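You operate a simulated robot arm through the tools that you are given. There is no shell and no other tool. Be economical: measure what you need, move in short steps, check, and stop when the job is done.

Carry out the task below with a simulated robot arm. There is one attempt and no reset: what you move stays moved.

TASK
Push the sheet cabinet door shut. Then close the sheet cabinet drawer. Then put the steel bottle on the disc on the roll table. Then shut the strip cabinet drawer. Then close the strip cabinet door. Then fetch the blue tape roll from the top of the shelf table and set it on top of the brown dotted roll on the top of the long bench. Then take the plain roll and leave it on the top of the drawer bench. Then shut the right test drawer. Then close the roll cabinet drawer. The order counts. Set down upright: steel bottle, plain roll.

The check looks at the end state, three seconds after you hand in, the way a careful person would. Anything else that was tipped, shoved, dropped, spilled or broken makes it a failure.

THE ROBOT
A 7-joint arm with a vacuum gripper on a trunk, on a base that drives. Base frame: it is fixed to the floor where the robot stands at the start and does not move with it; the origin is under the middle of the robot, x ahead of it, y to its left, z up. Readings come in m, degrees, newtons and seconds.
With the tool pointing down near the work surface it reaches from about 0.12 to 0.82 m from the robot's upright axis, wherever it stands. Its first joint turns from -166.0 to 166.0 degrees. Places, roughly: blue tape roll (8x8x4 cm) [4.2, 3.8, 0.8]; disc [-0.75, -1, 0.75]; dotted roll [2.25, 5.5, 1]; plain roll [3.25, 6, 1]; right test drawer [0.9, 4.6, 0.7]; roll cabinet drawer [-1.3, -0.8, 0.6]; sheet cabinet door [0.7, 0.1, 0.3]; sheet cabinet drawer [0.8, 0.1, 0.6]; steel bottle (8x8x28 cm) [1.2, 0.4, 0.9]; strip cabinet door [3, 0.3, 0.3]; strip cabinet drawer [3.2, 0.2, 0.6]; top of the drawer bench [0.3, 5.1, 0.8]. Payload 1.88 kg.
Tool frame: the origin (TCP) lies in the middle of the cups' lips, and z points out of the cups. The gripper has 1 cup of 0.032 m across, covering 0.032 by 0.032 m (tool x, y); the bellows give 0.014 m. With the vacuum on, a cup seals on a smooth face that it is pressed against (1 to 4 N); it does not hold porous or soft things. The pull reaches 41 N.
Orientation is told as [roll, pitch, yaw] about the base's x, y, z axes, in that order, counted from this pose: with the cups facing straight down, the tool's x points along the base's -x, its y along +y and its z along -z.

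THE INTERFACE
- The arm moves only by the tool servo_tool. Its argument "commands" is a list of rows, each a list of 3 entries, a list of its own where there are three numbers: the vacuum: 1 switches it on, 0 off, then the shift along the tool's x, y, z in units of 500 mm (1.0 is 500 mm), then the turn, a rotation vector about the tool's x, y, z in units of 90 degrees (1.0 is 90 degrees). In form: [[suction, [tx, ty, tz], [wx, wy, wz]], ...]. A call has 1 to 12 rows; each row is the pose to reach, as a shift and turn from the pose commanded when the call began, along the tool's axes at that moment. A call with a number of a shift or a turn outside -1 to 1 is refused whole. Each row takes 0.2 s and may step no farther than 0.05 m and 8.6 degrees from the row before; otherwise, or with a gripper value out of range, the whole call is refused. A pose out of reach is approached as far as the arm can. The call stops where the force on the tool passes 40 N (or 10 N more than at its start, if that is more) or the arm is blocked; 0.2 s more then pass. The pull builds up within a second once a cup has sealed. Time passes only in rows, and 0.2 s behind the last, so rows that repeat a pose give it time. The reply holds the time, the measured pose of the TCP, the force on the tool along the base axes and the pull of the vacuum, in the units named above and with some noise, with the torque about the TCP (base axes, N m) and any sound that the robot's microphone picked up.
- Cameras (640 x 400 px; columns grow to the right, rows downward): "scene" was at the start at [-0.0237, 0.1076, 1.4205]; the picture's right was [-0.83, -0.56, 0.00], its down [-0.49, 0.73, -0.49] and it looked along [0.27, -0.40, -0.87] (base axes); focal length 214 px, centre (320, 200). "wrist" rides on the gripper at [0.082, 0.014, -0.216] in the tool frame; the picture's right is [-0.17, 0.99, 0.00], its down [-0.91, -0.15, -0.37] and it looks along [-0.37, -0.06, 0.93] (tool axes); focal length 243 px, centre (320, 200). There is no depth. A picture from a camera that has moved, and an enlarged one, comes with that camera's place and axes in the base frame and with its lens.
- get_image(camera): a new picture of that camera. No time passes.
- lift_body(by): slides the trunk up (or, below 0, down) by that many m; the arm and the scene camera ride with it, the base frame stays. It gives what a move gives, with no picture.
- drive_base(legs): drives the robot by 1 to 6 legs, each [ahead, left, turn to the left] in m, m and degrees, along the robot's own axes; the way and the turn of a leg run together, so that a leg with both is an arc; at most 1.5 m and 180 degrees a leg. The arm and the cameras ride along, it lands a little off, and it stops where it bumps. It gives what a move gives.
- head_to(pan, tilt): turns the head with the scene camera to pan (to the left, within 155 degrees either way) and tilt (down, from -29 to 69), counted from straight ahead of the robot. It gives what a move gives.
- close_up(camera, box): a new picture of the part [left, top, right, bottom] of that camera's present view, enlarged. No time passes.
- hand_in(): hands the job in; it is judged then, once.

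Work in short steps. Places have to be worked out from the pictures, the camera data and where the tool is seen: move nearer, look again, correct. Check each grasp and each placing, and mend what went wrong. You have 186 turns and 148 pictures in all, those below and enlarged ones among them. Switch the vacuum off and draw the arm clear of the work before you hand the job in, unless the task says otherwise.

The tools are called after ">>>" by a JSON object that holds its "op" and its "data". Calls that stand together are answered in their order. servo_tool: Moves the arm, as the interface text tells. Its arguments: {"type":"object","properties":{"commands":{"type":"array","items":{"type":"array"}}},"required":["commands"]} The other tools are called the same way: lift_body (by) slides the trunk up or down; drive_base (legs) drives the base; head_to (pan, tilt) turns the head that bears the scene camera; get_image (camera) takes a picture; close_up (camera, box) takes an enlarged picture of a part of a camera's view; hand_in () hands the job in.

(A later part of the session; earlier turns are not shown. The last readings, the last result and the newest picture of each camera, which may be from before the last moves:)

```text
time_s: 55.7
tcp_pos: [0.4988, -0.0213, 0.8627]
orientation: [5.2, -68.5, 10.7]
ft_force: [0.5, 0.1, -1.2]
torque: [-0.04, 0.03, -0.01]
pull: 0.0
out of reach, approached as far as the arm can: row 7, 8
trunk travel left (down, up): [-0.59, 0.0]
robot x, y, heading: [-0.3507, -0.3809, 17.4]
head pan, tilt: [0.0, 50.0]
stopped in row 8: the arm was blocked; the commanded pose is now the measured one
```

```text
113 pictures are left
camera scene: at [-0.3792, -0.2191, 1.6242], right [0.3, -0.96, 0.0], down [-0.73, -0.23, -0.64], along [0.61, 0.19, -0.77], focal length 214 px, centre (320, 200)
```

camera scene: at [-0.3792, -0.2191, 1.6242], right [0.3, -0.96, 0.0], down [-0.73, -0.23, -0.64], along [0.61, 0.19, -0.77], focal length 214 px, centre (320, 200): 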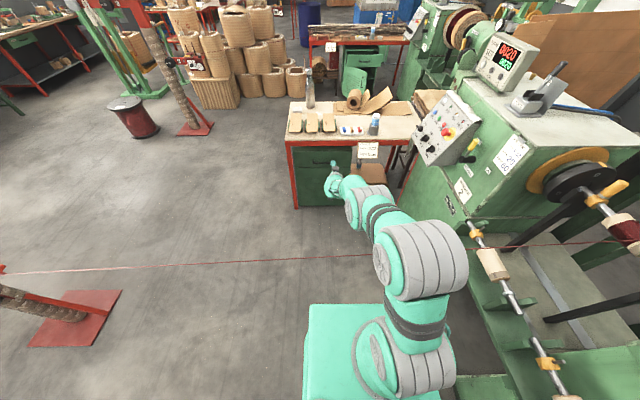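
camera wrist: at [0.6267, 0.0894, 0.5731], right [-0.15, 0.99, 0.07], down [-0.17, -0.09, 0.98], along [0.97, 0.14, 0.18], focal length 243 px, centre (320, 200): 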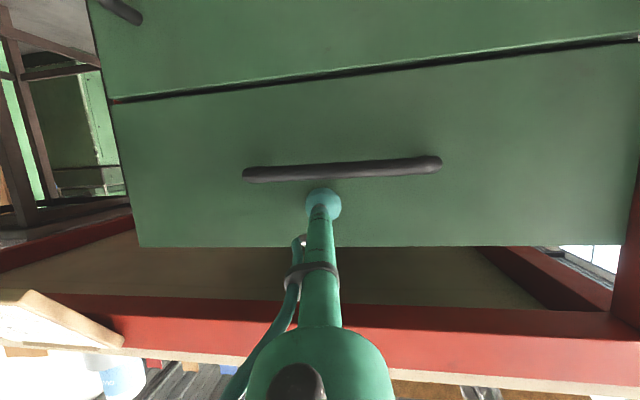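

Elbow is bent again. Now I turn the tool down while drawing it back and up.

>>> {"op": "servo_tool", "data": {"commands": [[0, [-0.008, 0, -0.083], [0, 0.076, 0]], [0, [-0.016, 0, -0.166], [0, 0.152, 0]], [0, [-0.024, 0, -0.249], [0, 0.228, 0]], [0, [-0.032, 0, -0.332], [0, 0.304, 0]], [0, [-0.04, 0, -0.415], [0, 0.38, 0]], [0, [-0.048, 0, -0.498], [0, 0.456, 0]], [0, [-0.056, 0, -0.581], [0, 0.532, 0]], [0, [-0.064, 0, -0.664], [0, 0.608, 0]], [0, [-0.072, 0, -0.747], [0, 0.684, 0]], [0, [-0.08, 0, -0.83], [0, 0.76, 0]]]}}

>>> {"op": "get_image", "data": {"camera": "scene"}}

```text
time_s: 57.9
tcp_pos: [0.1393, -0.1287, 1.0507]
orientation: [2.1, 0.0, 15.5]
ft_force: [-0.7, 0.1, 0.6]
torque: [-0.04, 0.01, 0.01]
pull: 0.0
trunk travel left (down, up): [-0.59, 0.0]
robot x, y, heading: [-0.3474, -0.3788, 17.1]
head pan, tilt: [0.0, 50.0]
```

```text
112 pictures are left
camera scene: at [-0.3805, -0.22, 1.6241], right [0.3, -0.96, 0.0], down [-0.73, -0.23, -0.64], along [0.61, 0.19, -0.77], focal length 214 px, centre (320, 200)
```

scene: 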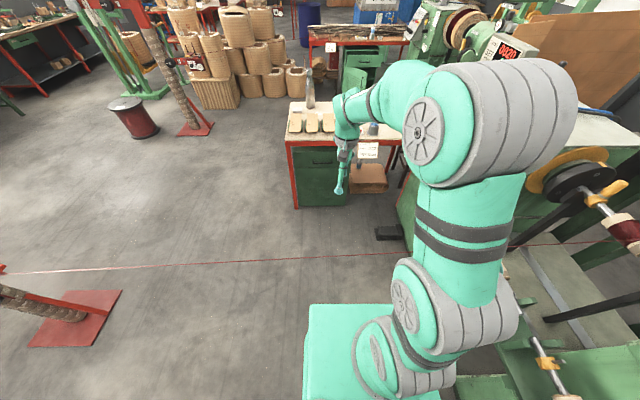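

Good posture. I raise the tool 0.12 m, then drive around to the bench's left end and turn to face it.

>>> {"op": "servo_tool", "data": {"commands": [[0, [0, 0, -0.08], [0, 0, 0]], [0, [0, 0, -0.16], [0, 0, 0]], [0, [0, 0, -0.24], [0, 0, 0]]]}}

>>> {"op": "drive_base", "data": {"legs": [[0, 0.91, 0], [1.0, 0, 0], [0.68, 0, 0], [0, 0, -90]]}}

>>> {"op": "head_to", "data": {"pan": 0, "tilt": 45}}

>>> {"op": "get_image", "data": {"camera": "scene"}}

>>> {"op": "get_image", "data": {"camera": "wrist"}}

```text
time_s: 58.7
tcp_pos: [0.1419, -0.1327, 1.1708]
orientation: [1.9, 0.0, 15.5]
ft_force: [0.6, 0.2, 0.3]
torque: [0.02, -0.01, 0.02]
pull: 0.0
trunk travel left (down, up): [-0.59, 0.0]
robot x, y, heading: [-0.3449, -0.3799, 17.2]
head pan, tilt: [0.0, 50.0]
```

```text
time_s: 75.3
tcp_pos: [1.2223, 0.5023, 1.1705]
orientation: [1.8, -0.1, -73.6]
ft_force: [0.1, -0.1, 0.3]
torque: [0.0, -0.02, 0.03]
pull: 0.0
trunk travel left (down, up): [-0.59, 0.0]
robot x, y, heading: [0.9656, 0.9901, -71.9]
head pan, tilt: [0.0, 50.0]
```

```text
time_s: 75.9
tcp_pos: [1.2224, 0.5028, 1.1687]
orientation: [1.9, -0.1, -73.5]
ft_force: [-0.2, 0.0, 0.8]
torque: [0.02, -0.02, -0.01]
pull: 0.0
trunk travel left (down, up): [-0.59, 0.0]
robot x, y, heading: [0.9688, 0.9888, -71.7]
head pan, tilt: [0.0, 45.0]
```

```text
111 pictures are left
camera scene: at [1.1297, 1.0172, 1.631], right [-0.95, -0.31, 0.0], down [-0.22, 0.67, -0.71], along [0.22, -0.67, -0.71], focal length 214 px, centre (320, 200)
```

scene: 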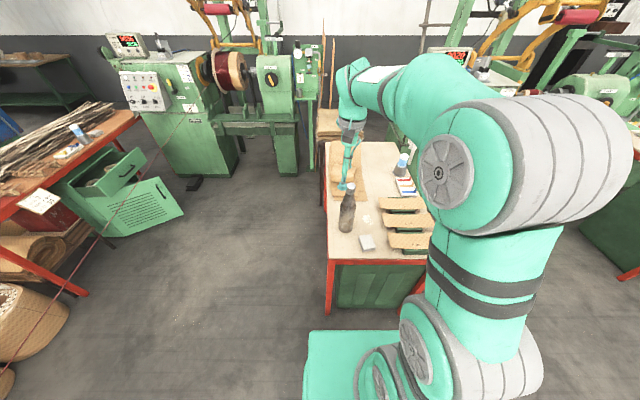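

```text
110 pictures are left
camera wrist: at [1.2061, 0.5834, 1.386], right [0.99, 0.12, 0.03], down [0.1, -0.92, 0.37], along [0.07, -0.36, -0.93], focal length 243 px, centre (320, 200)
```

wrist: 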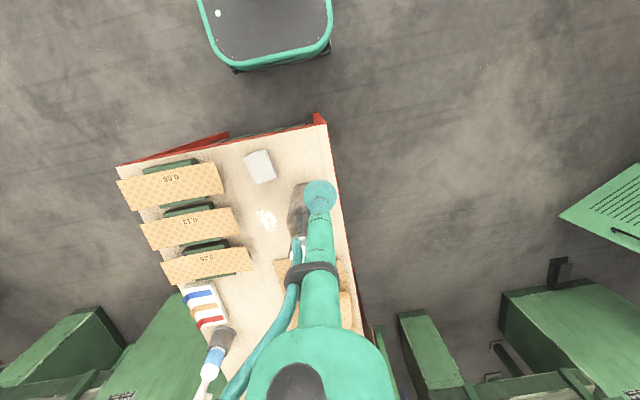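

The bottle is ahead; its cap is partly hidden by the gripper. I enlarge both views to locate the cap.

>>> {"op": "close_up", "data": {"camera": "scene", "box": [300, 150, 396, 240]}}

>>> {"op": "close_up", "data": {"camera": "wrist", "box": [240, 150, 400, 270]}}

```text
4.44 times, centred on (348, 195) of scene
camera zoom: at [1.1297, 1.0172, 1.631], right [-0.95, -0.31, 0.0], down [-0.22, 0.67, -0.71], along [0.22, -0.67, -0.71], focal length 953 px, centre (196, 222)
```

zoom: 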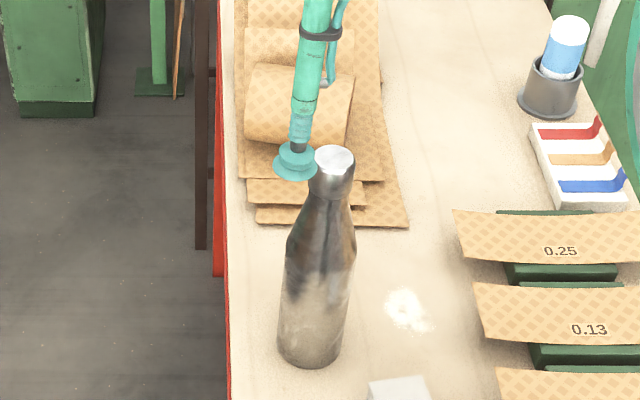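

```text
3.33 times, centred on (320, 210) of wrist
camera zoom: at [1.2061, 0.5834, 1.386], right [0.99, 0.12, 0.03], down [0.1, -0.92, 0.37], along [0.07, -0.36, -0.93], focal length 809 px, centre (320, 167)
```

zoom: 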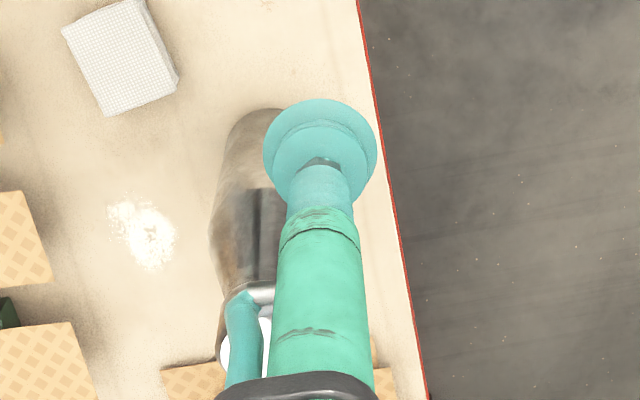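

Scene rays put the bottle axis at ≈[1.216,0.342], cap top ≈1.04, ≈39 mm wide. I move over it at z≈1.10 and level the tool.

>>> {"op": "servo_tool", "data": {"commands": [[0, [-0.076, -0.026, 0.0], [0.002, -0.005, 0]], [0, [-0.153, -0.052, 0.0], [0.003, -0.01, 0]], [0, [-0.23, -0.077, 0.0], [0.005, -0.015, 0]], [0, [-0.305, -0.103, 0.06], [0.006, -0.02, 0]], [0, [-0.305, -0.103, 0.12], [0.006, -0.02, 0]]]}}

>>> {"op": "close_up", "data": {"camera": "scene", "box": [300, 150, 396, 240]}}

>>> {"op": "close_up", "data": {"camera": "wrist", "box": [240, 150, 400, 270]}}

```text
time_s: 77.1
tcp_pos: [1.2175, 0.3404, 1.1046]
orientation: [1.2, -1.9, -73.5]
ft_force: [0.4, -0.1, -0.1]
torque: [0.03, 0.0, -0.01]
pull: 0.1
trunk travel left (down, up): [-0.59, 0.0]
robot x, y, heading: [0.9669, 0.9872, -72.0]
head pan, tilt: [0.0, 45.0]
```

```text
4.44 times, centred on (348, 195) of scene
camera zoom: at [1.1297, 1.0167, 1.6311], right [-0.95, -0.31, 0.0], down [-0.22, 0.67, -0.71], along [0.22, -0.67, -0.71], focal length 953 px, centre (196, 222)
```

zoom: 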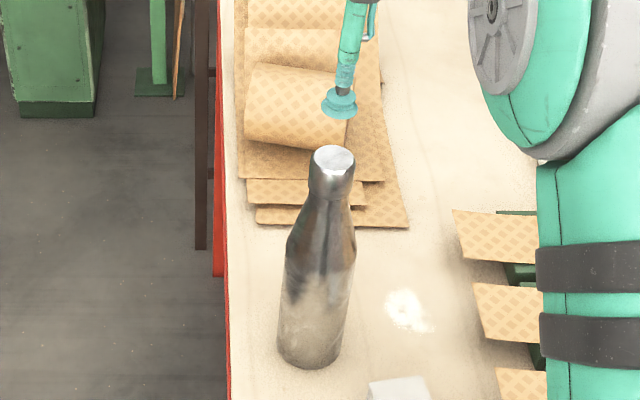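

```text
3.33 times, centred on (320, 210) of wrist
camera zoom: at [1.2007, 0.4294, 1.3188], right [0.99, 0.12, 0.03], down [0.1, -0.91, 0.4], along [0.07, -0.4, -0.92], focal length 809 px, centre (320, 167)
```

zoom: 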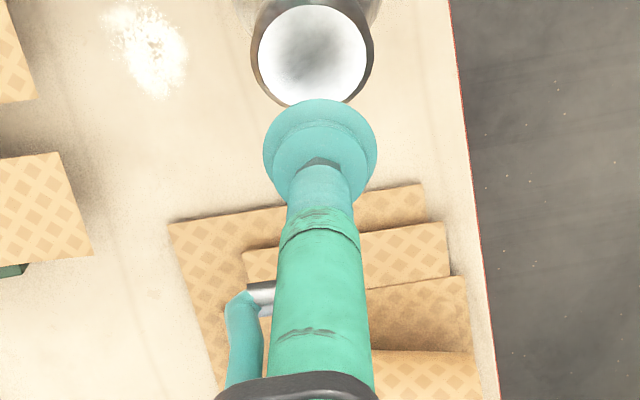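

Both cameras agree on the cap at ≈[1.2145,0.353], top ≈1.05. I correct the offset and tilt and descend to just above it.

>>> {"op": "servo_tool", "data": {"commands": [[0, [0.026, 0.001, 0.0], [0.013, 0.021, 0]], [0, [0.026, 0.001, 0.03], [0.013, 0.021, 0]], [0, [0.026, 0.001, 0.06], [0.013, 0.021, 0]]]}}

>>> {"op": "close_up", "data": {"camera": "scene", "box": [310, 160, 390, 210]}}

>>> {"op": "close_up", "data": {"camera": "wrist", "box": [260, 140, 380, 215]}}

```text
time_s: 77.9
tcp_pos: [1.2169, 0.355, 1.0762]
orientation: [0.2, 0.1, -73.6]
ft_force: [-0.2, 0.3, -0.3]
torque: [0.02, -0.01, 0.01]
pull: 0.1
trunk travel left (down, up): [-0.59, 0.0]
robot x, y, heading: [0.9675, 0.9895, -71.7]
head pan, tilt: [0.0, 45.0]
```

```text
8.00 times, centred on (350, 185) of scene
camera zoom: at [1.1297, 1.017, 1.6311], right [-0.95, -0.31, 0.0], down [-0.22, 0.67, -0.71], along [0.22, -0.67, -0.71], focal length 1716 px, centre (80, 320)
```

zoom: 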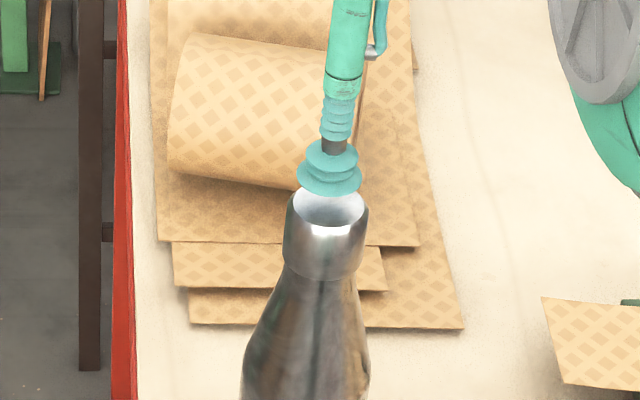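

```text
5.33 times, centred on (320, 178) of wrist
camera zoom: at [1.2057, 0.4369, 1.2922], right [0.99, 0.12, 0.0], down [0.11, -0.92, 0.37], along [0.05, -0.37, -0.93], focal length 1294 px, centre (320, 320)
```

zoom: 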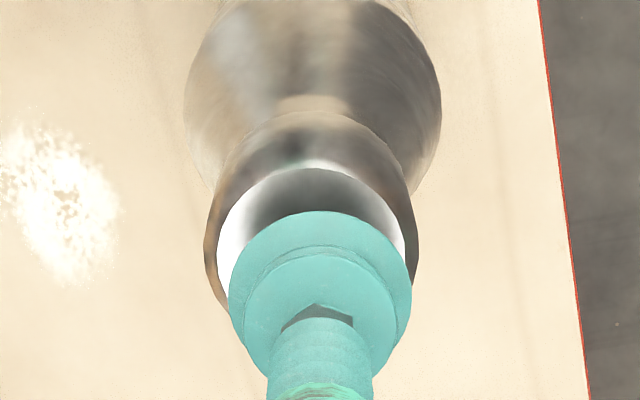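

Nearly centred; I shift ≈2 mm and descend slowly with the vacuum on.

>>> {"op": "servo_tool", "data": {"commands": [[1, [-0.003, -0.005, 0.02], [0, 0, 0]], [1, [-0.003, -0.005, 0.036], [0, 0, 0]], [1, [-0.003, -0.005, 0.046], [0, 0, 0]], [1, [-0.003, -0.005, 0.054], [0, 0, 0]], [1, [-0.003, -0.005, 0.06], [0, 0, 0]], [1, [-0.003, -0.005, 0.06], [0, 0, 0]]]}}

```text
time_s: 79.3
tcp_pos: [1.2143, 0.3524, 1.0499]
orientation: [0.2, -0.2, -73.6]
ft_force: [1.3, 2.8, 31.5]
torque: [-0.18, 0.05, -0.04]
pull: 40.3
trunk travel left (down, up): [-0.59, 0.0]
robot x, y, heading: [0.966, 0.9865, -72.0]
head pan, tilt: [0.0, 45.0]
```

Sealed (pull 40 N). I lift the bottle 0.12 m and check.

>>> {"op": "servo_tool", "data": {"commands": [[1, [0, 0, -0.02], [0, 0, 0]], [1, [0, 0, -0.06], [0, 0, 0]], [1, [0, 0, -0.12], [0, 0, 0]], [1, [0, 0, -0.18], [0, 0, 0]], [1, [0, 0, -0.24], [0, 0, 0]]]}}

>>> {"op": "get_image", "data": {"camera": "scene"}}

```text
time_s: 80.5
tcp_pos: [1.2144, 0.3537, 1.1678]
orientation: [0.2, 0.1, -73.5]
ft_force: [1.0, -0.4, -6.4]
torque: [-0.01, 0.02, 0.01]
pull: 40.8
trunk travel left (down, up): [-0.59, 0.0]
robot x, y, heading: [0.9669, 0.9875, -72.1]
head pan, tilt: [0.0, 45.0]
```

```text
103 pictures are left
camera scene: at [1.1297, 1.0171, 1.631], right [-0.95, -0.31, 0.0], down [-0.22, 0.67, -0.71], along [0.22, -0.67, -0.71], focal length 214 px, centre (320, 200)
```

scene: 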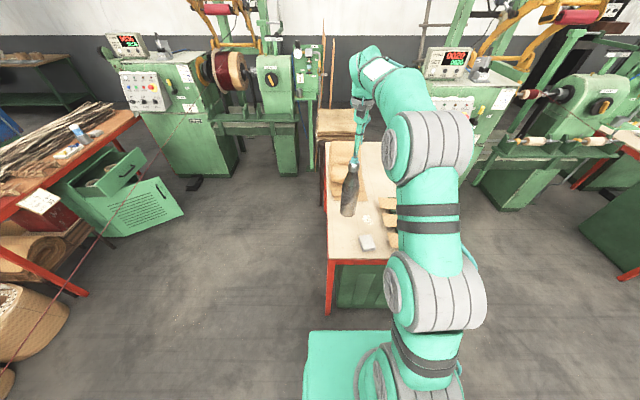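

Bottle hangs upright. I back away from the bench, turn, and drive toward the roll table, stopping short to look.

>>> {"op": "drive_base", "data": {"legs": [[-0.5, 0, 0], [0, 0, -49], [0.8, 0, 0], [0.7, 0, 0]]}}

>>> {"op": "get_image", "data": {"camera": "scene"}}

>>> {"op": "get_image", "data": {"camera": "wrist"}}

```text
time_s: 93.0
tcp_pos: [-0.2656, -0.4228, 1.1674]
orientation: [0.2, 0.0, -122.1]
ft_force: [-0.3, -0.3, -6.7]
torque: [0.0, 0.0, 0.02]
pull: 40.7
trunk travel left (down, up): [-0.59, 0.0]
robot x, y, heading: [0.0448, 0.1839, -120.3]
head pan, tilt: [0.0, 45.0]
```

```text
102 pictures are left
camera scene: at [0.1768, 0.0801, 1.631], right [-0.86, 0.51, 0.0], down [0.36, 0.61, -0.71], along [-0.36, -0.61, -0.71], focal length 214 px, centre (320, 200)
```

scene: 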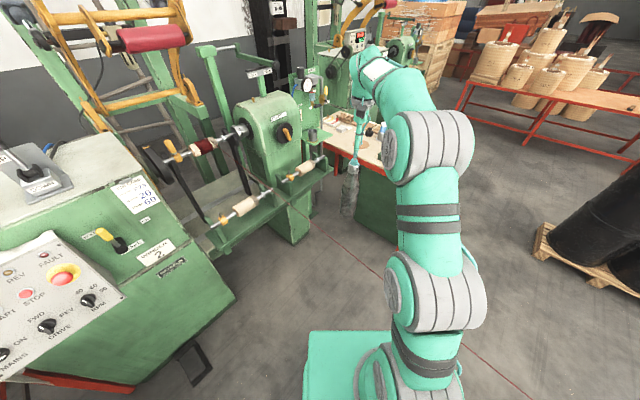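

```text
101 pictures are left
camera wrist: at [-0.2108, -0.3599, 1.3835], right [0.75, -0.66, 0.0], down [-0.62, -0.69, 0.37], along [-0.25, -0.28, -0.93], focal length 243 px, centre (320, 200)
```

wrist: 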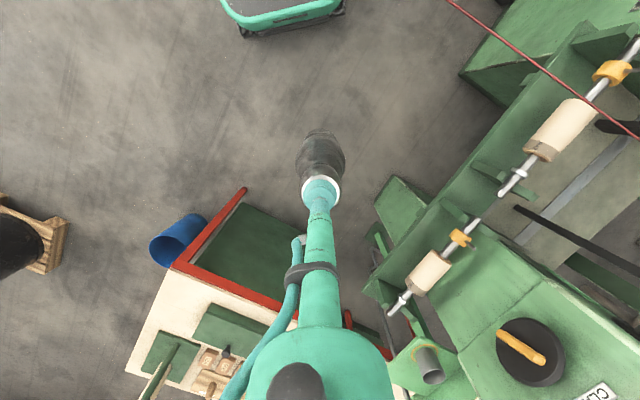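

The machine shelf corner is ≈0.2 m from the table's edge, so I'll park beside the table's near corner and reach to the right. First I swing the bottle to the robot's right here in free space.

>>> {"op": "servo_tool", "data": {"commands": [[1, [0.03, -0.06, 0], [0, 0, 0]], [1, [0.075, -0.14, 0], [0, 0, 0]], [1, [0.12, -0.22, 0], [0, 0, 0]], [1, [0.165, -0.3, 0], [0, 0, 0]], [1, [0.21, -0.38, 0], [0, 0, 0]], [1, [0.255, -0.46, 0], [0, 0, 0]], [1, [0.3, -0.54, 0], [0, 0, 0]], [1, [0.345, -0.62, 0], [0, 0, 0]], [1, [0.39, -0.7, 0], [0, 0, 0]], [1, [0.435, -0.78, 0], [0, 0, 0]], [1, [0.48, -0.86, 0], [0, 0, 0]], [1, [0.525, -0.93, 0], [0, 0, 0]]]}}

>>> {"op": "get_image", "data": {"camera": "wrist"}}

>>> {"op": "get_image", "data": {"camera": "scene"}}

```text
time_s: 95.6
tcp_pos: [-0.5203, 0.0491, 1.1665]
orientation: [0.2, 0.2, -122.0]
ft_force: [-0.3, -0.2, -5.3]
torque: [-0.02, 0.02, 0.03]
pull: 40.8
trunk travel left (down, up): [-0.59, 0.0]
robot x, y, heading: [0.0441, 0.1826, -120.4]
head pan, tilt: [0.0, 45.0]
```

```text
100 pictures are left
camera wrist: at [-0.4656, 0.1115, 1.3832], right [0.75, -0.66, 0.0], down [-0.62, -0.69, 0.37], along [-0.24, -0.28, -0.93], focal length 243 px, centre (320, 200)
```

wrist: 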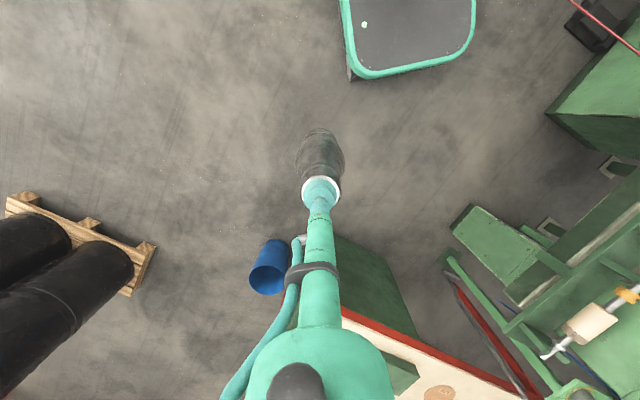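

```text
99 pictures are left
camera scene: at [0.1765, 0.0809, 1.6311], right [-0.86, 0.51, 0.0], down [0.36, 0.61, -0.71], along [-0.36, -0.61, -0.71], focal length 214 px, centre (320, 200)
```

scene: 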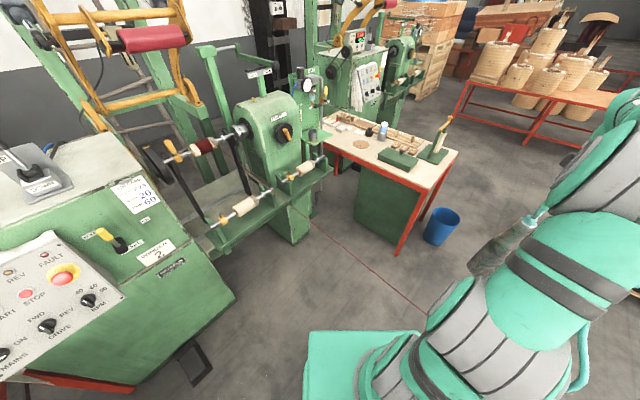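

Disc is at ≈[-0.84,-1.03]. I turn parallel to the table edge, then sidle to the table corner.

>>> {"op": "drive_base", "data": {"legs": [[0, 0, 49], [0.36, -0.66, 0]]}}

>>> {"op": "head_to", "data": {"pan": -50, "tilt": 50}}

>>> {"op": "get_image", "data": {"camera": "scene"}}

>>> {"op": "get_image", "data": {"camera": "wrist"}}

```text
time_s: 101.8
tcp_pos: [-0.76, -0.8664, 1.1669]
orientation: [0.2, 0.0, -74.2]
ft_force: [-0.6, -0.3, -5.9]
torque: [-0.02, 0.01, 0.01]
pull: 40.7
trunk travel left (down, up): [-0.59, 0.0]
robot x, y, heading: [-0.4804, -0.3574, -72.3]
head pan, tilt: [0.0, 45.0]
```

```text
time_s: 103.0
tcp_pos: [-0.761, -0.8667, 1.1673]
orientation: [0.2, 0.0, -74.3]
ft_force: [-0.3, -0.2, -5.4]
torque: [-0.02, 0.01, -0.02]
pull: 40.7
trunk travel left (down, up): [-0.59, 0.0]
robot x, y, heading: [-0.4802, -0.3551, -72.6]
head pan, tilt: [-50.0, 50.0]
```

```text
98 pictures are left
camera scene: at [-0.3839, -0.3168, 1.6242], right [-0.84, 0.54, 0.0], down [0.41, 0.65, -0.64], along [-0.35, -0.54, -0.77], focal length 214 px, centre (320, 200)
```

scene: 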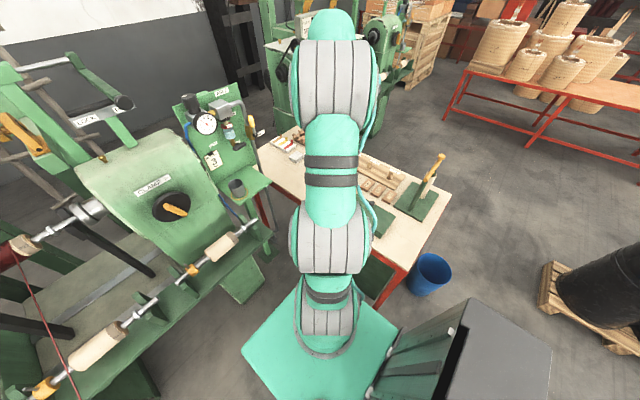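

```text
97 pictures are left
camera wrist: at [-0.7698, -0.7845, 1.3833], right [0.99, 0.11, 0.0], down [0.1, -0.92, 0.37], along [0.04, -0.37, -0.93], focal length 243 px, centre (320, 200)
```

wrist: 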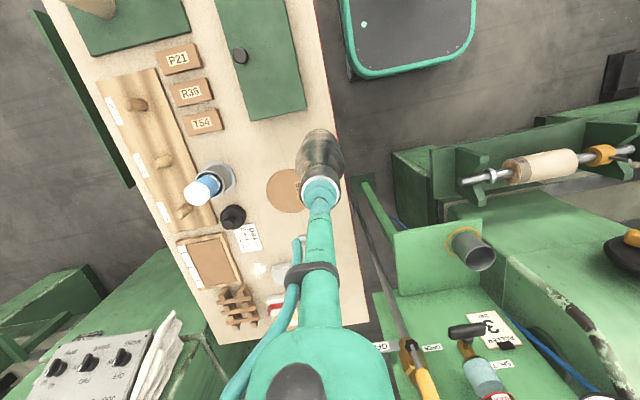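

Disc centre from the wrist view ≈[-0.832,-1.011], radius ≈6 cm. I bring the bottle over it, still high.

>>> {"op": "servo_tool", "data": {"commands": [[1, [-0.06, -0.054, 0], [0, 0, 0]], [1, [-0.12, -0.108, 0], [0, 0, 0]], [1, [-0.18, -0.162, 0], [0, 0, 0]], [1, [-0.239, -0.215, 0], [0, 0, 0]], [1, [-0.239, -0.215, 0.06], [0, 0, 0]], [1, [-0.239, -0.215, 0.12], [0, 0, 0]]]}}

>>> {"op": "close_up", "data": {"camera": "wrist", "box": [200, 100, 440, 250]}}

```text
time_s: 104.4
tcp_pos: [-0.832, -1.0135, 1.1039]
orientation: [0.5, 0.2, -74.2]
ft_force: [-0.3, -1.4, -6.5]
torque: [0.03, -0.01, 0.0]
pull: 40.3
trunk travel left (down, up): [-0.59, 0.0]
robot x, y, heading: [-0.4784, -0.3564, -72.4]
head pan, tilt: [-50.0, 50.0]
```

```text
2.67 times, centred on (320, 175) of wrist
camera zoom: at [-0.8421, -0.9319, 1.3201], right [0.99, 0.11, 0.01], down [0.1, -0.92, 0.37], along [0.05, -0.37, -0.93], focal length 647 px, centre (320, 267)
```

zoom: 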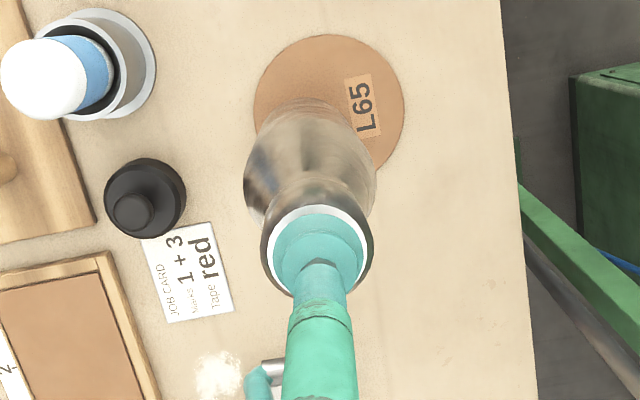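

Disc centre refined to ≈[-0.822,-1.007]. I shift ≈1 cm and lower in steps, watching the force.

>>> {"op": "servo_tool", "data": {"commands": [[1, [0.007, 0.023, 0.0], [0, 0, 0]], [1, [0.007, 0.023, 0.03], [0, 0, 0]], [1, [0.007, 0.023, 0.06], [0, 0, 0]], [1, [0.007, 0.023, 0.06], [0, 0, 0]]]}}

>>> {"op": "close_up", "data": {"camera": "wrist", "box": [200, 100, 440, 250]}}

>>> {"op": "close_up", "data": {"camera": "scene", "box": [220, 80, 460, 230]}}

```text
time_s: 105.4
tcp_pos: [-0.8203, -1.0061, 1.0764]
orientation: [0.1, 0.0, -74.2]
ft_force: [0.7, -0.3, -6.3]
torque: [0.02, -0.01, 0.01]
pull: 40.7
trunk travel left (down, up): [-0.59, 0.0]
robot x, y, heading: [-0.4798, -0.3548, -72.5]
head pan, tilt: [-50.0, 50.0]
```

```text
2.67 times, centred on (320, 175) of wrist
camera zoom: at [-0.8301, -0.9229, 1.2923], right [0.99, 0.11, 0.0], down [0.1, -0.92, 0.37], along [0.04, -0.37, -0.93], focal length 647 px, centre (320, 267)
```

zoom: 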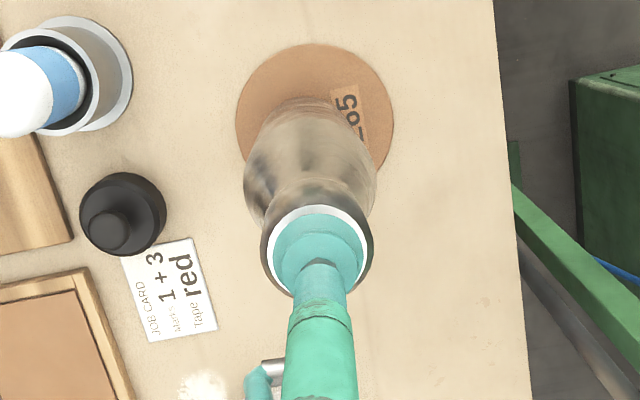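

```text
2.67 times, centred on (340, 155) of scene
camera zoom: at [-0.384, -0.3168, 1.6242], right [-0.84, 0.54, 0.0], down [0.41, 0.65, -0.64], along [-0.35, -0.54, -0.77], focal length 572 px, centre (267, 320)
```

zoom: 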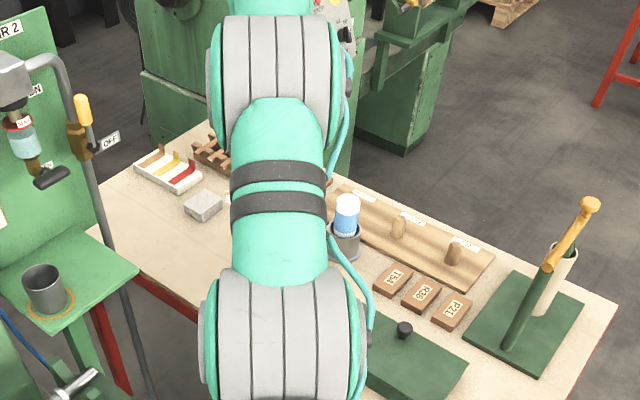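

Centred within 4 mm; I correct and lower on, watching for contact.

>>> {"op": "servo_tool", "data": {"commands": [[1, [0.008, -0.006, 0.01], [0, 0, 0]], [1, [0.008, -0.006, 0.02], [0, 0, 0]], [1, [0.008, -0.006, 0.03], [0, 0, 0]], [1, [0.008, -0.006, 0.03], [0, 0, 0]]]}}

```text
time_s: 106.4
tcp_pos: [-0.8252, -1.0018, 1.0647]
orientation: [0.1, -0.1, -74.2]
ft_force: [-0.2, -0.2, 5.3]
torque: [0.03, -0.01, -0.01]
pull: 40.7
trunk travel left (down, up): [-0.59, 0.0]
robot x, y, heading: [-0.4802, -0.3577, -72.4]
head pan, tilt: [-50.0, 50.0]
```

Force has gone from −6 to +5 N: the bottle stands on the disc. I release and rise slowly.

>>> {"op": "servo_tool", "data": {"commands": [[0, [0, 0, 0], [0, 0, 0]], [0, [0, 0, 0], [0, 0, 0]], [0, [0, 0, 0], [0, 0, 0]], [0, [0, 0, -0.01], [0, 0, 0]], [0, [0, 0, -0.03], [0, 0, 0]], [0, [0, 0, -0.07], [0, 0, 0]], [0, [0, 0, -0.14], [0, 0, 0]], [0, [0, 0, -0.2], [0, 0, 0]]]}}

>>> {"op": "get_image", "data": {"camera": "wrist"}}

```text
time_s: 108.2
tcp_pos: [-0.8259, -1.0033, 1.1637]
orientation: [0.2, 0.1, -74.3]
ft_force: [1.1, 0.5, -1.1]
torque: [0.03, -0.05, -0.05]
pull: 0.1
trunk travel left (down, up): [-0.59, 0.0]
robot x, y, heading: [-0.4807, -0.3511, -72.5]
head pan, tilt: [-50.0, 50.0]
```

```text
93 pictures are left
camera wrist: at [-0.8353, -0.9203, 1.3798], right [0.99, 0.11, 0.0], down [0.1, -0.92, 0.37], along [0.04, -0.37, -0.93], focal length 243 px, centre (320, 200)
```

wrist: 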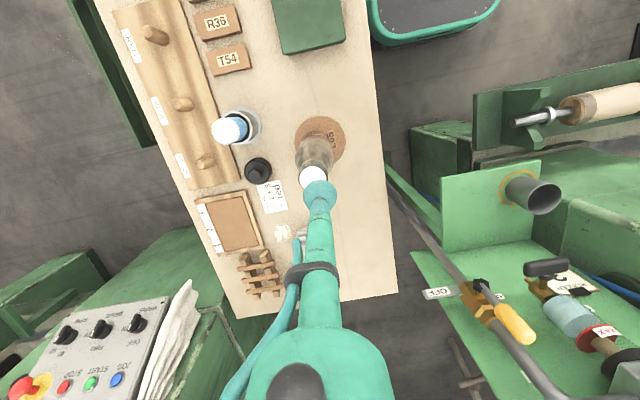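

The bottle stands on the disc. I back away along the table, swing the arm to the front, and turn toward the strip bench.

>>> {"op": "drive_base", "data": {"legs": [[-0.9, 0, 0]]}}

>>> {"op": "servo_tool", "data": {"commands": [[0, [0, 0.09, 0], [0, 0, 0]], [0, [0, 0.18, 0], [0, 0, 0]], [0, [0, 0.27, 0], [0, 0, 0]], [0, [0, 0.36, 0], [0, 0, 0]], [0, [0, 0.45, 0], [0, 0, 0]], [0, [0, 0.54, 0], [0, 0, 0]], [0, [0, 0.63, 0], [0, 0, 0]], [0, [0, 0.72, 0], [0, 0, 0]], [0, [0, 0.81, 0], [0, 0, 0]], [0, [0, 0.9, 0], [0, 0, 0]], [0, [0, 0.99, 0], [0, 0, 0]]]}}

>>> {"op": "drive_base", "data": {"legs": [[0, 0, 90], [1.35, 0, 0], [1.35, 0, 0]]}}

>>> {"op": "head_to", "data": {"pan": -40, "tilt": 35}}

>>> {"op": "get_image", "data": {"camera": "scene"}}

```text
time_s: 112.9
tcp_pos: [-1.0982, -0.1418, 1.1645]
orientation: [0.3, 0.0, -75.4]
ft_force: [0.0, -0.1, 0.5]
torque: [0.02, -0.01, 0.04]
pull: 0.0
trunk travel left (down, up): [-0.59, 0.0]
robot x, y, heading: [-0.7401, 0.498, -73.7]
head pan, tilt: [-50.0, 50.0]
```

```text
time_s: 115.3
tcp_pos: [-0.6178, -0.0168, 1.1649]
orientation: [0.1, 0.0, -75.5]
ft_force: [0.1, -0.1, -0.2]
torque: [0.03, -0.02, -0.02]
pull: 0.0
trunk travel left (down, up): [-0.59, 0.0]
robot x, y, heading: [-0.7385, 0.4994, -73.6]
head pan, tilt: [-50.0, 50.0]
```

```text
time_s: 132.4
tcp_pos: [2.3532, 1.4624, 1.1633]
orientation: [0.1, 0.0, 16.4]
ft_force: [0.0, -0.7, -0.5]
torque: [0.04, 0.03, 0.01]
pull: 0.1
trunk travel left (down, up): [-0.59, 0.0]
robot x, y, heading: [1.8408, 1.3254, 18.0]
head pan, tilt: [-50.0, 50.0]
```

```text
time_s: 133.1
tcp_pos: [2.3541, 1.4612, 1.1641]
orientation: [0.1, 0.0, 16.4]
ft_force: [0.1, 0.1, 0.1]
torque: [0.01, 0.01, 0.0]
pull: 0.1
trunk travel left (down, up): [-0.59, 0.0]
robot x, y, heading: [1.8405, 1.3275, 18.1]
head pan, tilt: [-40.0, 35.0]
```

```text
92 pictures are left
camera scene: at [1.8155, 1.4276, 1.6458], right [-0.37, -0.93, 0.0], down [-0.53, 0.21, -0.82], along [0.76, -0.31, -0.57], focal length 214 px, centre (320, 200)
```

scene: 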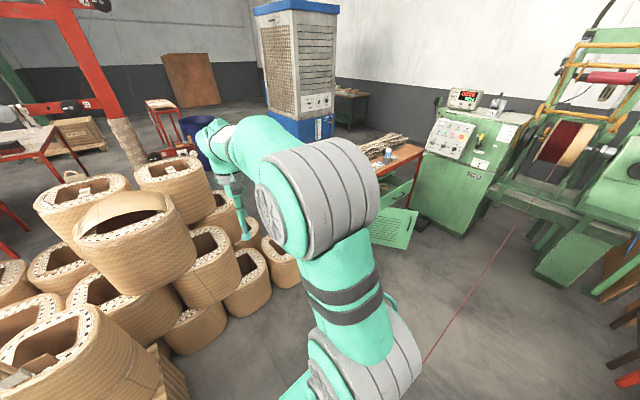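

Baskets are to the left; I sidle right 1.1 m to stand before the strip bench and look.

>>> {"op": "drive_base", "data": {"legs": [[0, -1.1, 0]]}}

>>> {"op": "head_to", "data": {"pan": 0, "tilt": 40}}

>>> {"op": "get_image", "data": {"camera": "scene"}}

>>> {"op": "get_image", "data": {"camera": "wrist"}}

```text
time_s: 138.7
tcp_pos: [2.6801, 0.415, 1.1649]
orientation: [0.1, 0.0, 14.8]
ft_force: [-0.8, -0.1, 0.0]
torque: [0.02, 0.01, 0.02]
pull: 0.0
trunk travel left (down, up): [-0.59, 0.0]
robot x, y, heading: [2.1638, 0.2892, 16.5]
head pan, tilt: [-40.0, 35.0]
```

```text
time_s: 139.8
tcp_pos: [2.6795, 0.4145, 1.1635]
orientation: [0.2, 0.0, 14.9]
ft_force: [0.0, -0.9, -0.3]
torque: [0.01, 0.0, 0.03]
pull: 0.0
trunk travel left (down, up): [-0.59, 0.0]
robot x, y, heading: [2.1674, 0.2924, 16.4]
head pan, tilt: [0.0, 40.0]
```

```text
91 pictures are left
camera scene: at [2.142, 0.4533, 1.6383], right [0.28, -0.96, 0.0], down [-0.62, -0.18, -0.77], along [0.73, 0.22, -0.64], focal length 214 px, centre (320, 200)
```

scene: 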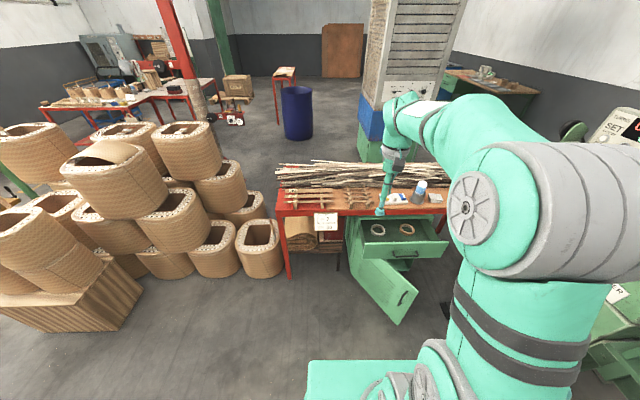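

```text
90 pictures are left
camera wrist: at [2.5973, 0.406, 1.3803], right [-0.09, 1.0, 0.0], down [0.92, 0.09, 0.37], along [0.37, 0.04, -0.93], focal length 243 px, centre (320, 200)
```

wrist: 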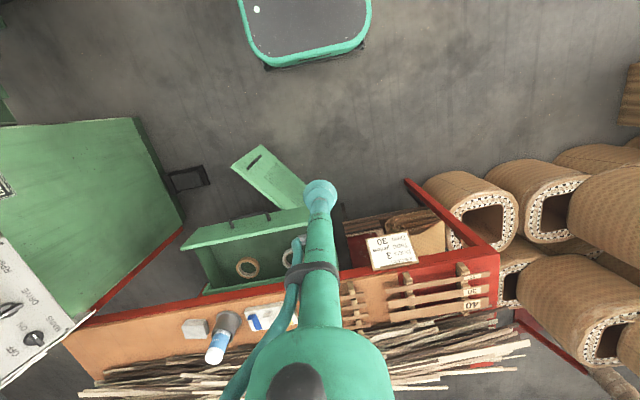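

Drawer front centre ≈[2.99,0.20], open ≈0.17 m; the left-hinged door is open ≈50°. I back off 0.3 m and shift right so the drawer lies straight ahead, then tilt the tool while reaching out/down.

>>> {"op": "drive_base", "data": {"legs": [[-0.3, -0.34, 2]]}}

>>> {"op": "servo_tool", "data": {"commands": [[0, [-0.065, 0.01, 0.065], [0, -0.05, 0]], [0, [-0.13, 0.02, 0.13], [0, -0.1, 0]], [0, [-0.195, 0.03, 0.195], [0, -0.15, 0]], [0, [-0.26, 0.04, 0.26], [0, -0.2, 0]], [0, [-0.325, 0.05, 0.325], [0, -0.25, 0]], [0, [-0.39, 0.06, 0.39], [0, -0.3, 0]], [0, [-0.455, 0.07, 0.455], [0, -0.35, 0]], [0, [-0.52, 0.08, 0.52], [0, -0.4, 0]], [0, [-0.585, 0.09, 0.585], [0, -0.45, 0]], [0, [-0.65, 0.1, 0.65], [0, -0.5, 0]]]}}

>>> {"op": "get_image", "data": {"camera": "scene"}}

```text
time_s: 142.5
tcp_pos: [2.4949, 0.0133, 1.1651]
orientation: [0.2, 0.0, 16.2]
ft_force: [-0.2, 0.0, -0.5]
torque: [0.0, 0.01, -0.01]
pull: 0.1
trunk travel left (down, up): [-0.59, 0.0]
robot x, y, heading: [1.9818, -0.1226, 17.9]
head pan, tilt: [0.0, 40.0]
```

```text
time_s: 144.7
tcp_pos: [2.7933, 0.1548, 0.8409]
orientation: [0.3, -45.0, 16.1]
ft_force: [4.8, 1.5, 6.2]
torque: [-0.46, 1.45, -0.05]
pull: 0.1
trunk travel left (down, up): [-0.59, 0.0]
robot x, y, heading: [1.9821, -0.1175, 18.0]
head pan, tilt: [0.0, 40.0]
```

```text
89 pictures are left
camera scene: at [1.9573, 0.0406, 1.6383], right [0.31, -0.95, 0.0], down [-0.61, -0.2, -0.77], along [0.73, 0.24, -0.64], focal length 214 px, centre (320, 200)
```

scene: 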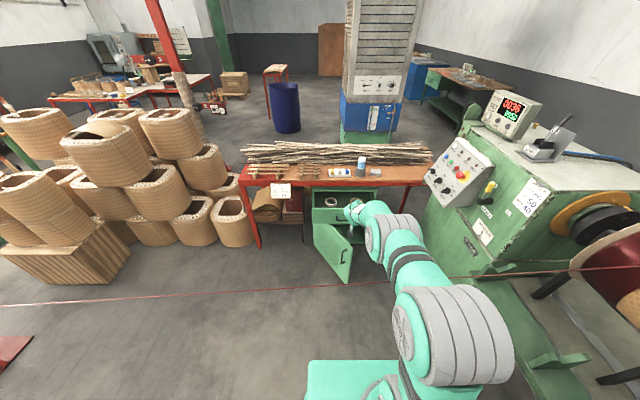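

Posture is good. I tilt the remaining ≈33° and look through the wrist camera.

>>> {"op": "servo_tool", "data": {"commands": [[0, [0, 0, 0], [0, -0.08, 0]], [0, [0, 0, 0], [0, -0.16, 0]], [0, [0, 0, 0], [0, -0.24, 0]], [0, [0, 0, 0], [0, -0.32, 0]], [0, [0, 0, 0], [0, -0.38, 0]], [0, [0, 0, 0], [0, -0.38, 0]]]}}

>>> {"op": "lift_body", "data": {"by": -0.2}}

>>> {"op": "get_image", "data": {"camera": "wrist"}}

```text
time_s: 146.1
tcp_pos: [2.8166, 0.2011, 0.8395]
orientation: [6.8, -76.7, 4.1]
ft_force: [0.0, 2.5, 0.6]
torque: [-0.16, 0.18, -0.43]
pull: 0.0
out of reach, approached as far as the arm can: row 2, 3, 4, 5, 6
trunk travel left (down, up): [-0.59, 0.0]
robot x, y, heading: [1.9818, -0.1208, 17.9]
head pan, tilt: [0.0, 40.0]
```

```text
time_s: 148.2
tcp_pos: [2.8161, 0.2099, 0.6436]
orientation: [-2.5, -77.3, 15.1]
ft_force: [-0.5, 0.5, -0.1]
torque: [0.0, -0.01, -0.04]
pull: 0.1
trunk travel left (down, up): [-0.39, 0.2]
robot x, y, heading: [1.9791, -0.1259, 18.0]
head pan, tilt: [0.0, 40.0]
```

```text
88 pictures are left
camera wrist: at [2.5899, 0.1715, 0.6104], right [-0.18, 0.97, 0.15], down [-0.13, -0.18, 0.98], along [0.97, 0.16, 0.16], focal length 243 px, centre (320, 200)
```

wrist: 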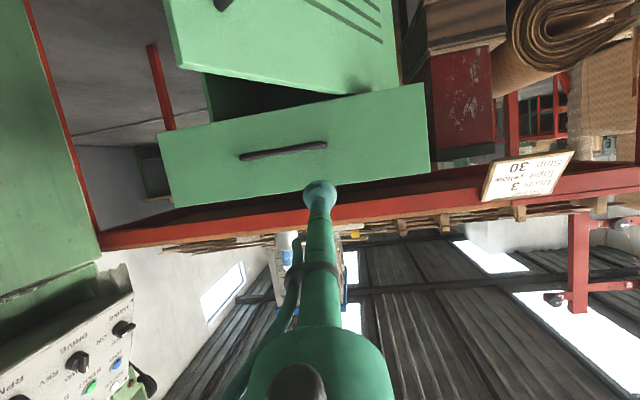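

Tool is level with the drawer front near the handle's left end. I shift 3 cm left, lower 3 cm, and drive ahead to push the drawer most of the way.

>>> {"op": "servo_tool", "data": {"commands": [[0, [0, 0.06, -0.005], [0, 0, 0]], [0, [0.058, 0.06, 0.008], [0, 0, 0]], [0, [0.058, 0.06, 0.008], [0, 0, 0]]]}}

>>> {"op": "drive_base", "data": {"legs": [[0.28, 0, 0]]}}

>>> {"op": "get_image", "data": {"camera": "wrist"}}

```text
time_s: 149.1
tcp_pos: [2.8062, 0.237, 0.6126]
orientation: [-2.5, -77.3, 15.3]
ft_force: [0.2, 0.5, 0.5]
torque: [0.02, 0.02, 0.02]
pull: 0.0
trunk travel left (down, up): [-0.39, 0.2]
robot x, y, heading: [1.9837, -0.122, 17.8]
head pan, tilt: [0.0, 40.0]
```

```text
time_s: 151.0
tcp_pos: [3.0722, 0.3222, 0.6129]
orientation: [-2.4, -77.2, 15.1]
ft_force: [-0.3, -0.2, -0.3]
torque: [0.01, 0.01, -0.04]
pull: 0.0
trunk travel left (down, up): [-0.39, 0.2]
robot x, y, heading: [2.2501, -0.0382, 18.0]
head pan, tilt: [0.0, 40.0]
```

```text
87 pictures are left
camera wrist: at [2.8467, 0.2849, 0.5808], right [-0.18, 0.97, 0.15], down [-0.13, -0.18, 0.98], along [0.97, 0.16, 0.16], focal length 243 px, centre (320, 200)
```

wrist: 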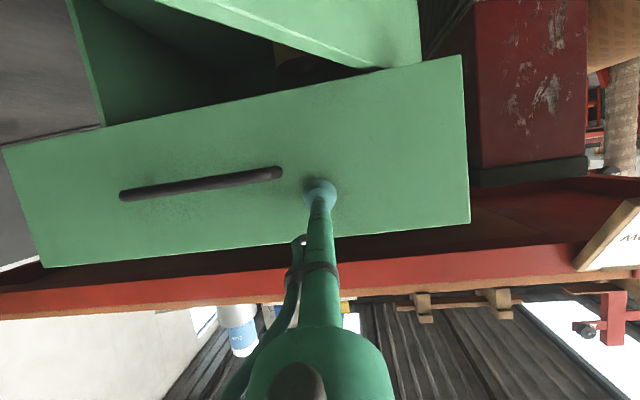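

The drawer is being pushed; ≈0.1 m remains. I finish with the arm in small rows.

>>> {"op": "servo_tool", "data": {"commands": [[0, [-0.009, 0.004, 0.039], [0, 0, 0]], [0, [-0.017, 0.008, 0.078], [0, 0, 0]], [0, [-0.026, 0.012, 0.116], [0, 0, 0]], [0, [-0.035, 0.015, 0.155], [0, 0, 0]], [0, [-0.044, 0.019, 0.194], [0, 0, 0]], [0, [-0.052, 0.023, 0.233], [0, 0, 0]], [0, [-0.061, 0.027, 0.272], [0, 0, 0]], [0, [-0.07, 0.03, 0.31], [0, 0, 0]]]}}

>>> {"op": "get_image", "data": {"camera": "wrist"}}

>>> {"op": "get_image", "data": {"camera": "scene"}}

```text
time_s: 152.6
tcp_pos: [3.1931, 0.3615, 0.6076]
orientation: [-2.3, -77.0, 14.8]
ft_force: [-28.8, -10.2, 11.4]
torque: [0.11, -0.23, 0.11]
pull: 0.0
trunk travel left (down, up): [-0.39, 0.2]
robot x, y, heading: [2.2459, -0.0367, 17.5]
head pan, tilt: [0.0, 40.0]
stopped in row 7: the force on the tool passed its limit at 79 N (the readings are from after the stop); the commanded pose is now the measured one
```

```text
86 pictures are left
camera wrist: at [2.9673, 0.3243, 0.5763], right [-0.18, 0.97, 0.15], down [-0.12, -0.18, 0.98], along [0.98, 0.15, 0.15], focal length 243 px, centre (320, 200)
```

wrist: 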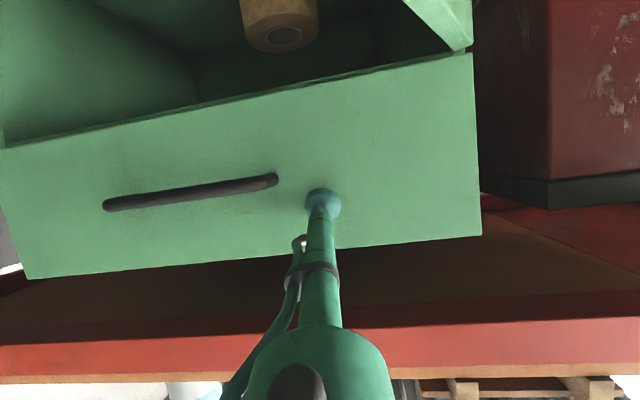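

```text
85 pictures are left
camera scene: at [2.2183, 0.1244, 1.4387], right [0.31, -0.95, 0.0], down [-0.61, -0.2, -0.77], along [0.73, 0.24, -0.64], focal length 214 px, centre (320, 200)
```

scene: 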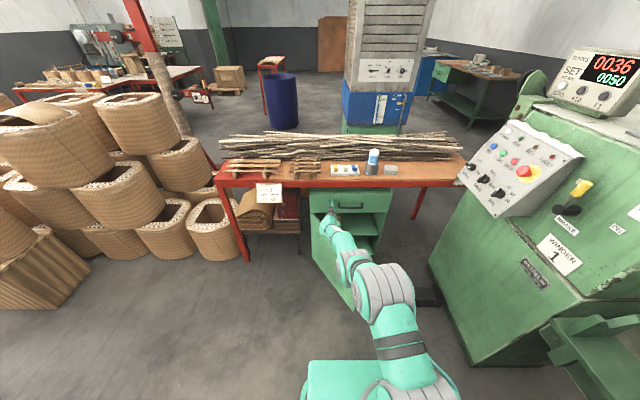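

Drawer shut. For the door I retract, back off, shift right 0.13 m, and lower the trunk 0.36 m.

>>> {"op": "servo_tool", "data": {"commands": [[0, [0.017, -0.008, -0.078], [0, 0, 0]], [0, [0.035, -0.015, -0.155], [0, 0, 0]], [0, [0.044, -0.019, -0.2], [0, 0, 0]]]}}

>>> {"op": "drive_base", "data": {"legs": [[-0.5, -0.13, 0]]}}

>>> {"op": "lift_body", "data": {"by": -0.36}}

>>> {"op": "get_image", "data": {"camera": "wrist"}}

>>> {"op": "get_image", "data": {"camera": "scene"}}

```text
time_s: 153.4
tcp_pos: [3.0988, 0.3307, 0.6096]
orientation: [-2.4, -76.9, 14.9]
ft_force: [-0.1, 0.1, -1.0]
torque: [-0.03, -0.03, 0.01]
pull: 0.0
trunk travel left (down, up): [-0.39, 0.2]
robot x, y, heading: [2.2501, -0.0345, 17.9]
head pan, tilt: [0.0, 40.0]
```

```text
time_s: 156.1
tcp_pos: [2.6992, 0.0812, 0.6099]
orientation: [-2.4, -76.9, 15.3]
ft_force: [-0.7, -0.2, 0.2]
torque: [-0.02, -0.01, 0.02]
pull: 0.1
trunk travel left (down, up): [-0.39, 0.2]
robot x, y, heading: [1.8501, -0.2888, 18.1]
head pan, tilt: [0.0, 40.0]
stopped in leg 1: the robot was blocked; the commanded pose is now the measured one
```

```text
time_s: 159.6
tcp_pos: [2.6985, 0.0811, 0.2501]
orientation: [-2.5, -76.8, 15.3]
ft_force: [1.1, 0.0, 0.9]
torque: [-0.02, -0.03, 0.01]
pull: 0.1
trunk travel left (down, up): [-0.03, 0.56]
robot x, y, heading: [1.8489, -0.2887, 18.3]
head pan, tilt: [0.0, 40.0]
```

```text
84 pictures are left
camera wrist: at [2.4731, 0.0428, 0.2192], right [-0.18, 0.97, 0.15], down [-0.12, -0.18, 0.98], along [0.98, 0.16, 0.15], focal length 243 px, centre (320, 200)
```

wrist: 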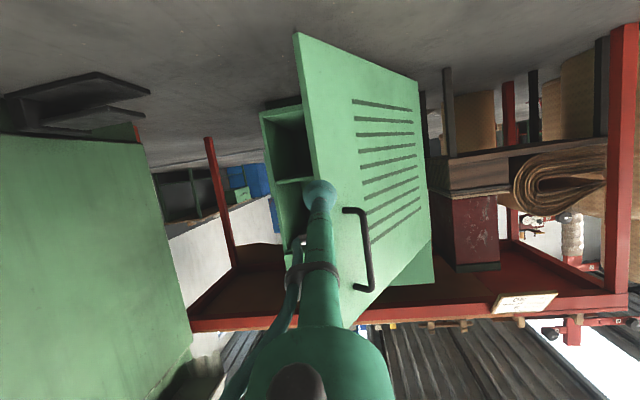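

```text
83 pictures are left
camera scene: at [1.823, -0.1297, 1.0784], right [0.31, -0.95, 0.0], down [-0.61, -0.2, -0.77], along [0.73, 0.24, -0.64], focal length 214 px, centre (320, 200)
```

scene: 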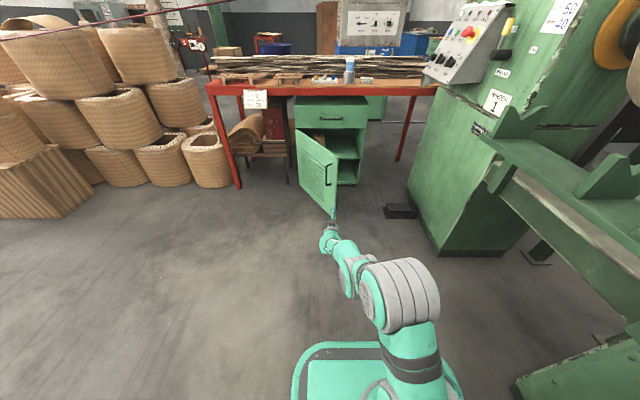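

The base bumped something behind while backing; I look behind to see what.

>>> {"op": "head_to", "data": {"pan": 150, "tilt": 45}}

>>> {"op": "get_image", "data": {"camera": "scene"}}

>>> {"op": "head_to", "data": {"pan": -150, "tilt": 45}}

>>> {"op": "get_image", "data": {"camera": "scene"}}

```text
time_s: 161.9
tcp_pos: [2.6992, 0.0807, 0.2508]
orientation: [-2.4, -77.0, 15.3]
ft_force: [-0.8, 0.0, -0.7]
torque: [-0.02, -0.01, 0.02]
pull: 0.1
trunk travel left (down, up): [-0.03, 0.56]
robot x, y, heading: [1.8535, -0.291, 18.3]
head pan, tilt: [150.0, 45.0]
```

```text
82 pictures are left
camera scene: at [1.6626, -0.1398, 1.0711], right [0.2, 0.98, 0.0], down [0.69, -0.14, -0.71], along [-0.69, 0.14, -0.71], focal length 214 px, centre (320, 200)
```

scene: 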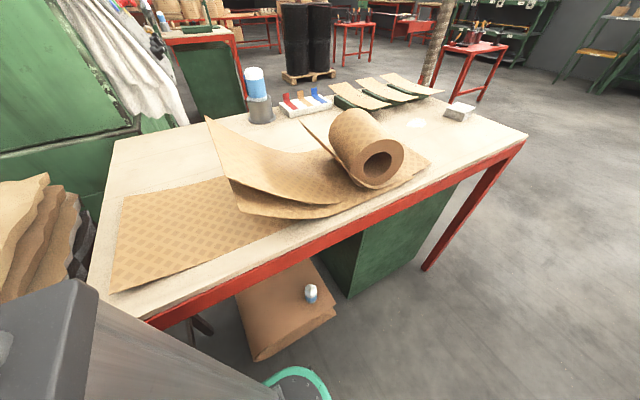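

```text
time_s: 166.0
tcp_pos: [2.699, 0.0791, 0.2495]
orientation: [-2.3, -76.8, 15.4]
ft_force: [0.1, -0.2, -0.2]
torque: [-0.01, 0.0, 0.0]
pull: 0.1
trunk travel left (down, up): [-0.03, 0.56]
robot x, y, heading: [1.8544, -0.288, 18.1]
head pan, tilt: [-150.0, 45.0]
```

```text
81 pictures are left
camera scene: at [1.6881, -0.217, 1.0711], right [-0.75, 0.67, 0.0], down [0.47, 0.53, -0.71], along [-0.47, -0.53, -0.71], focal length 214 px, centre (320, 200)
```

scene: 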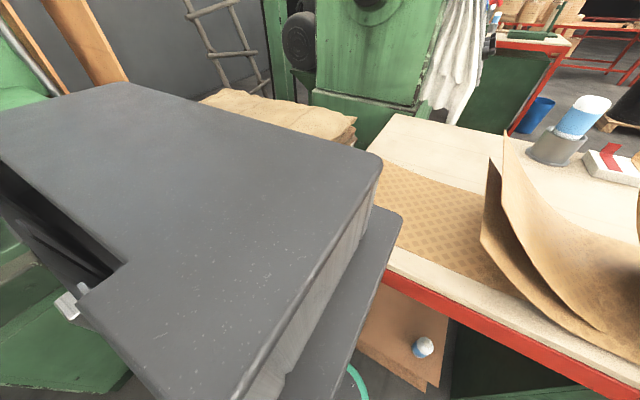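

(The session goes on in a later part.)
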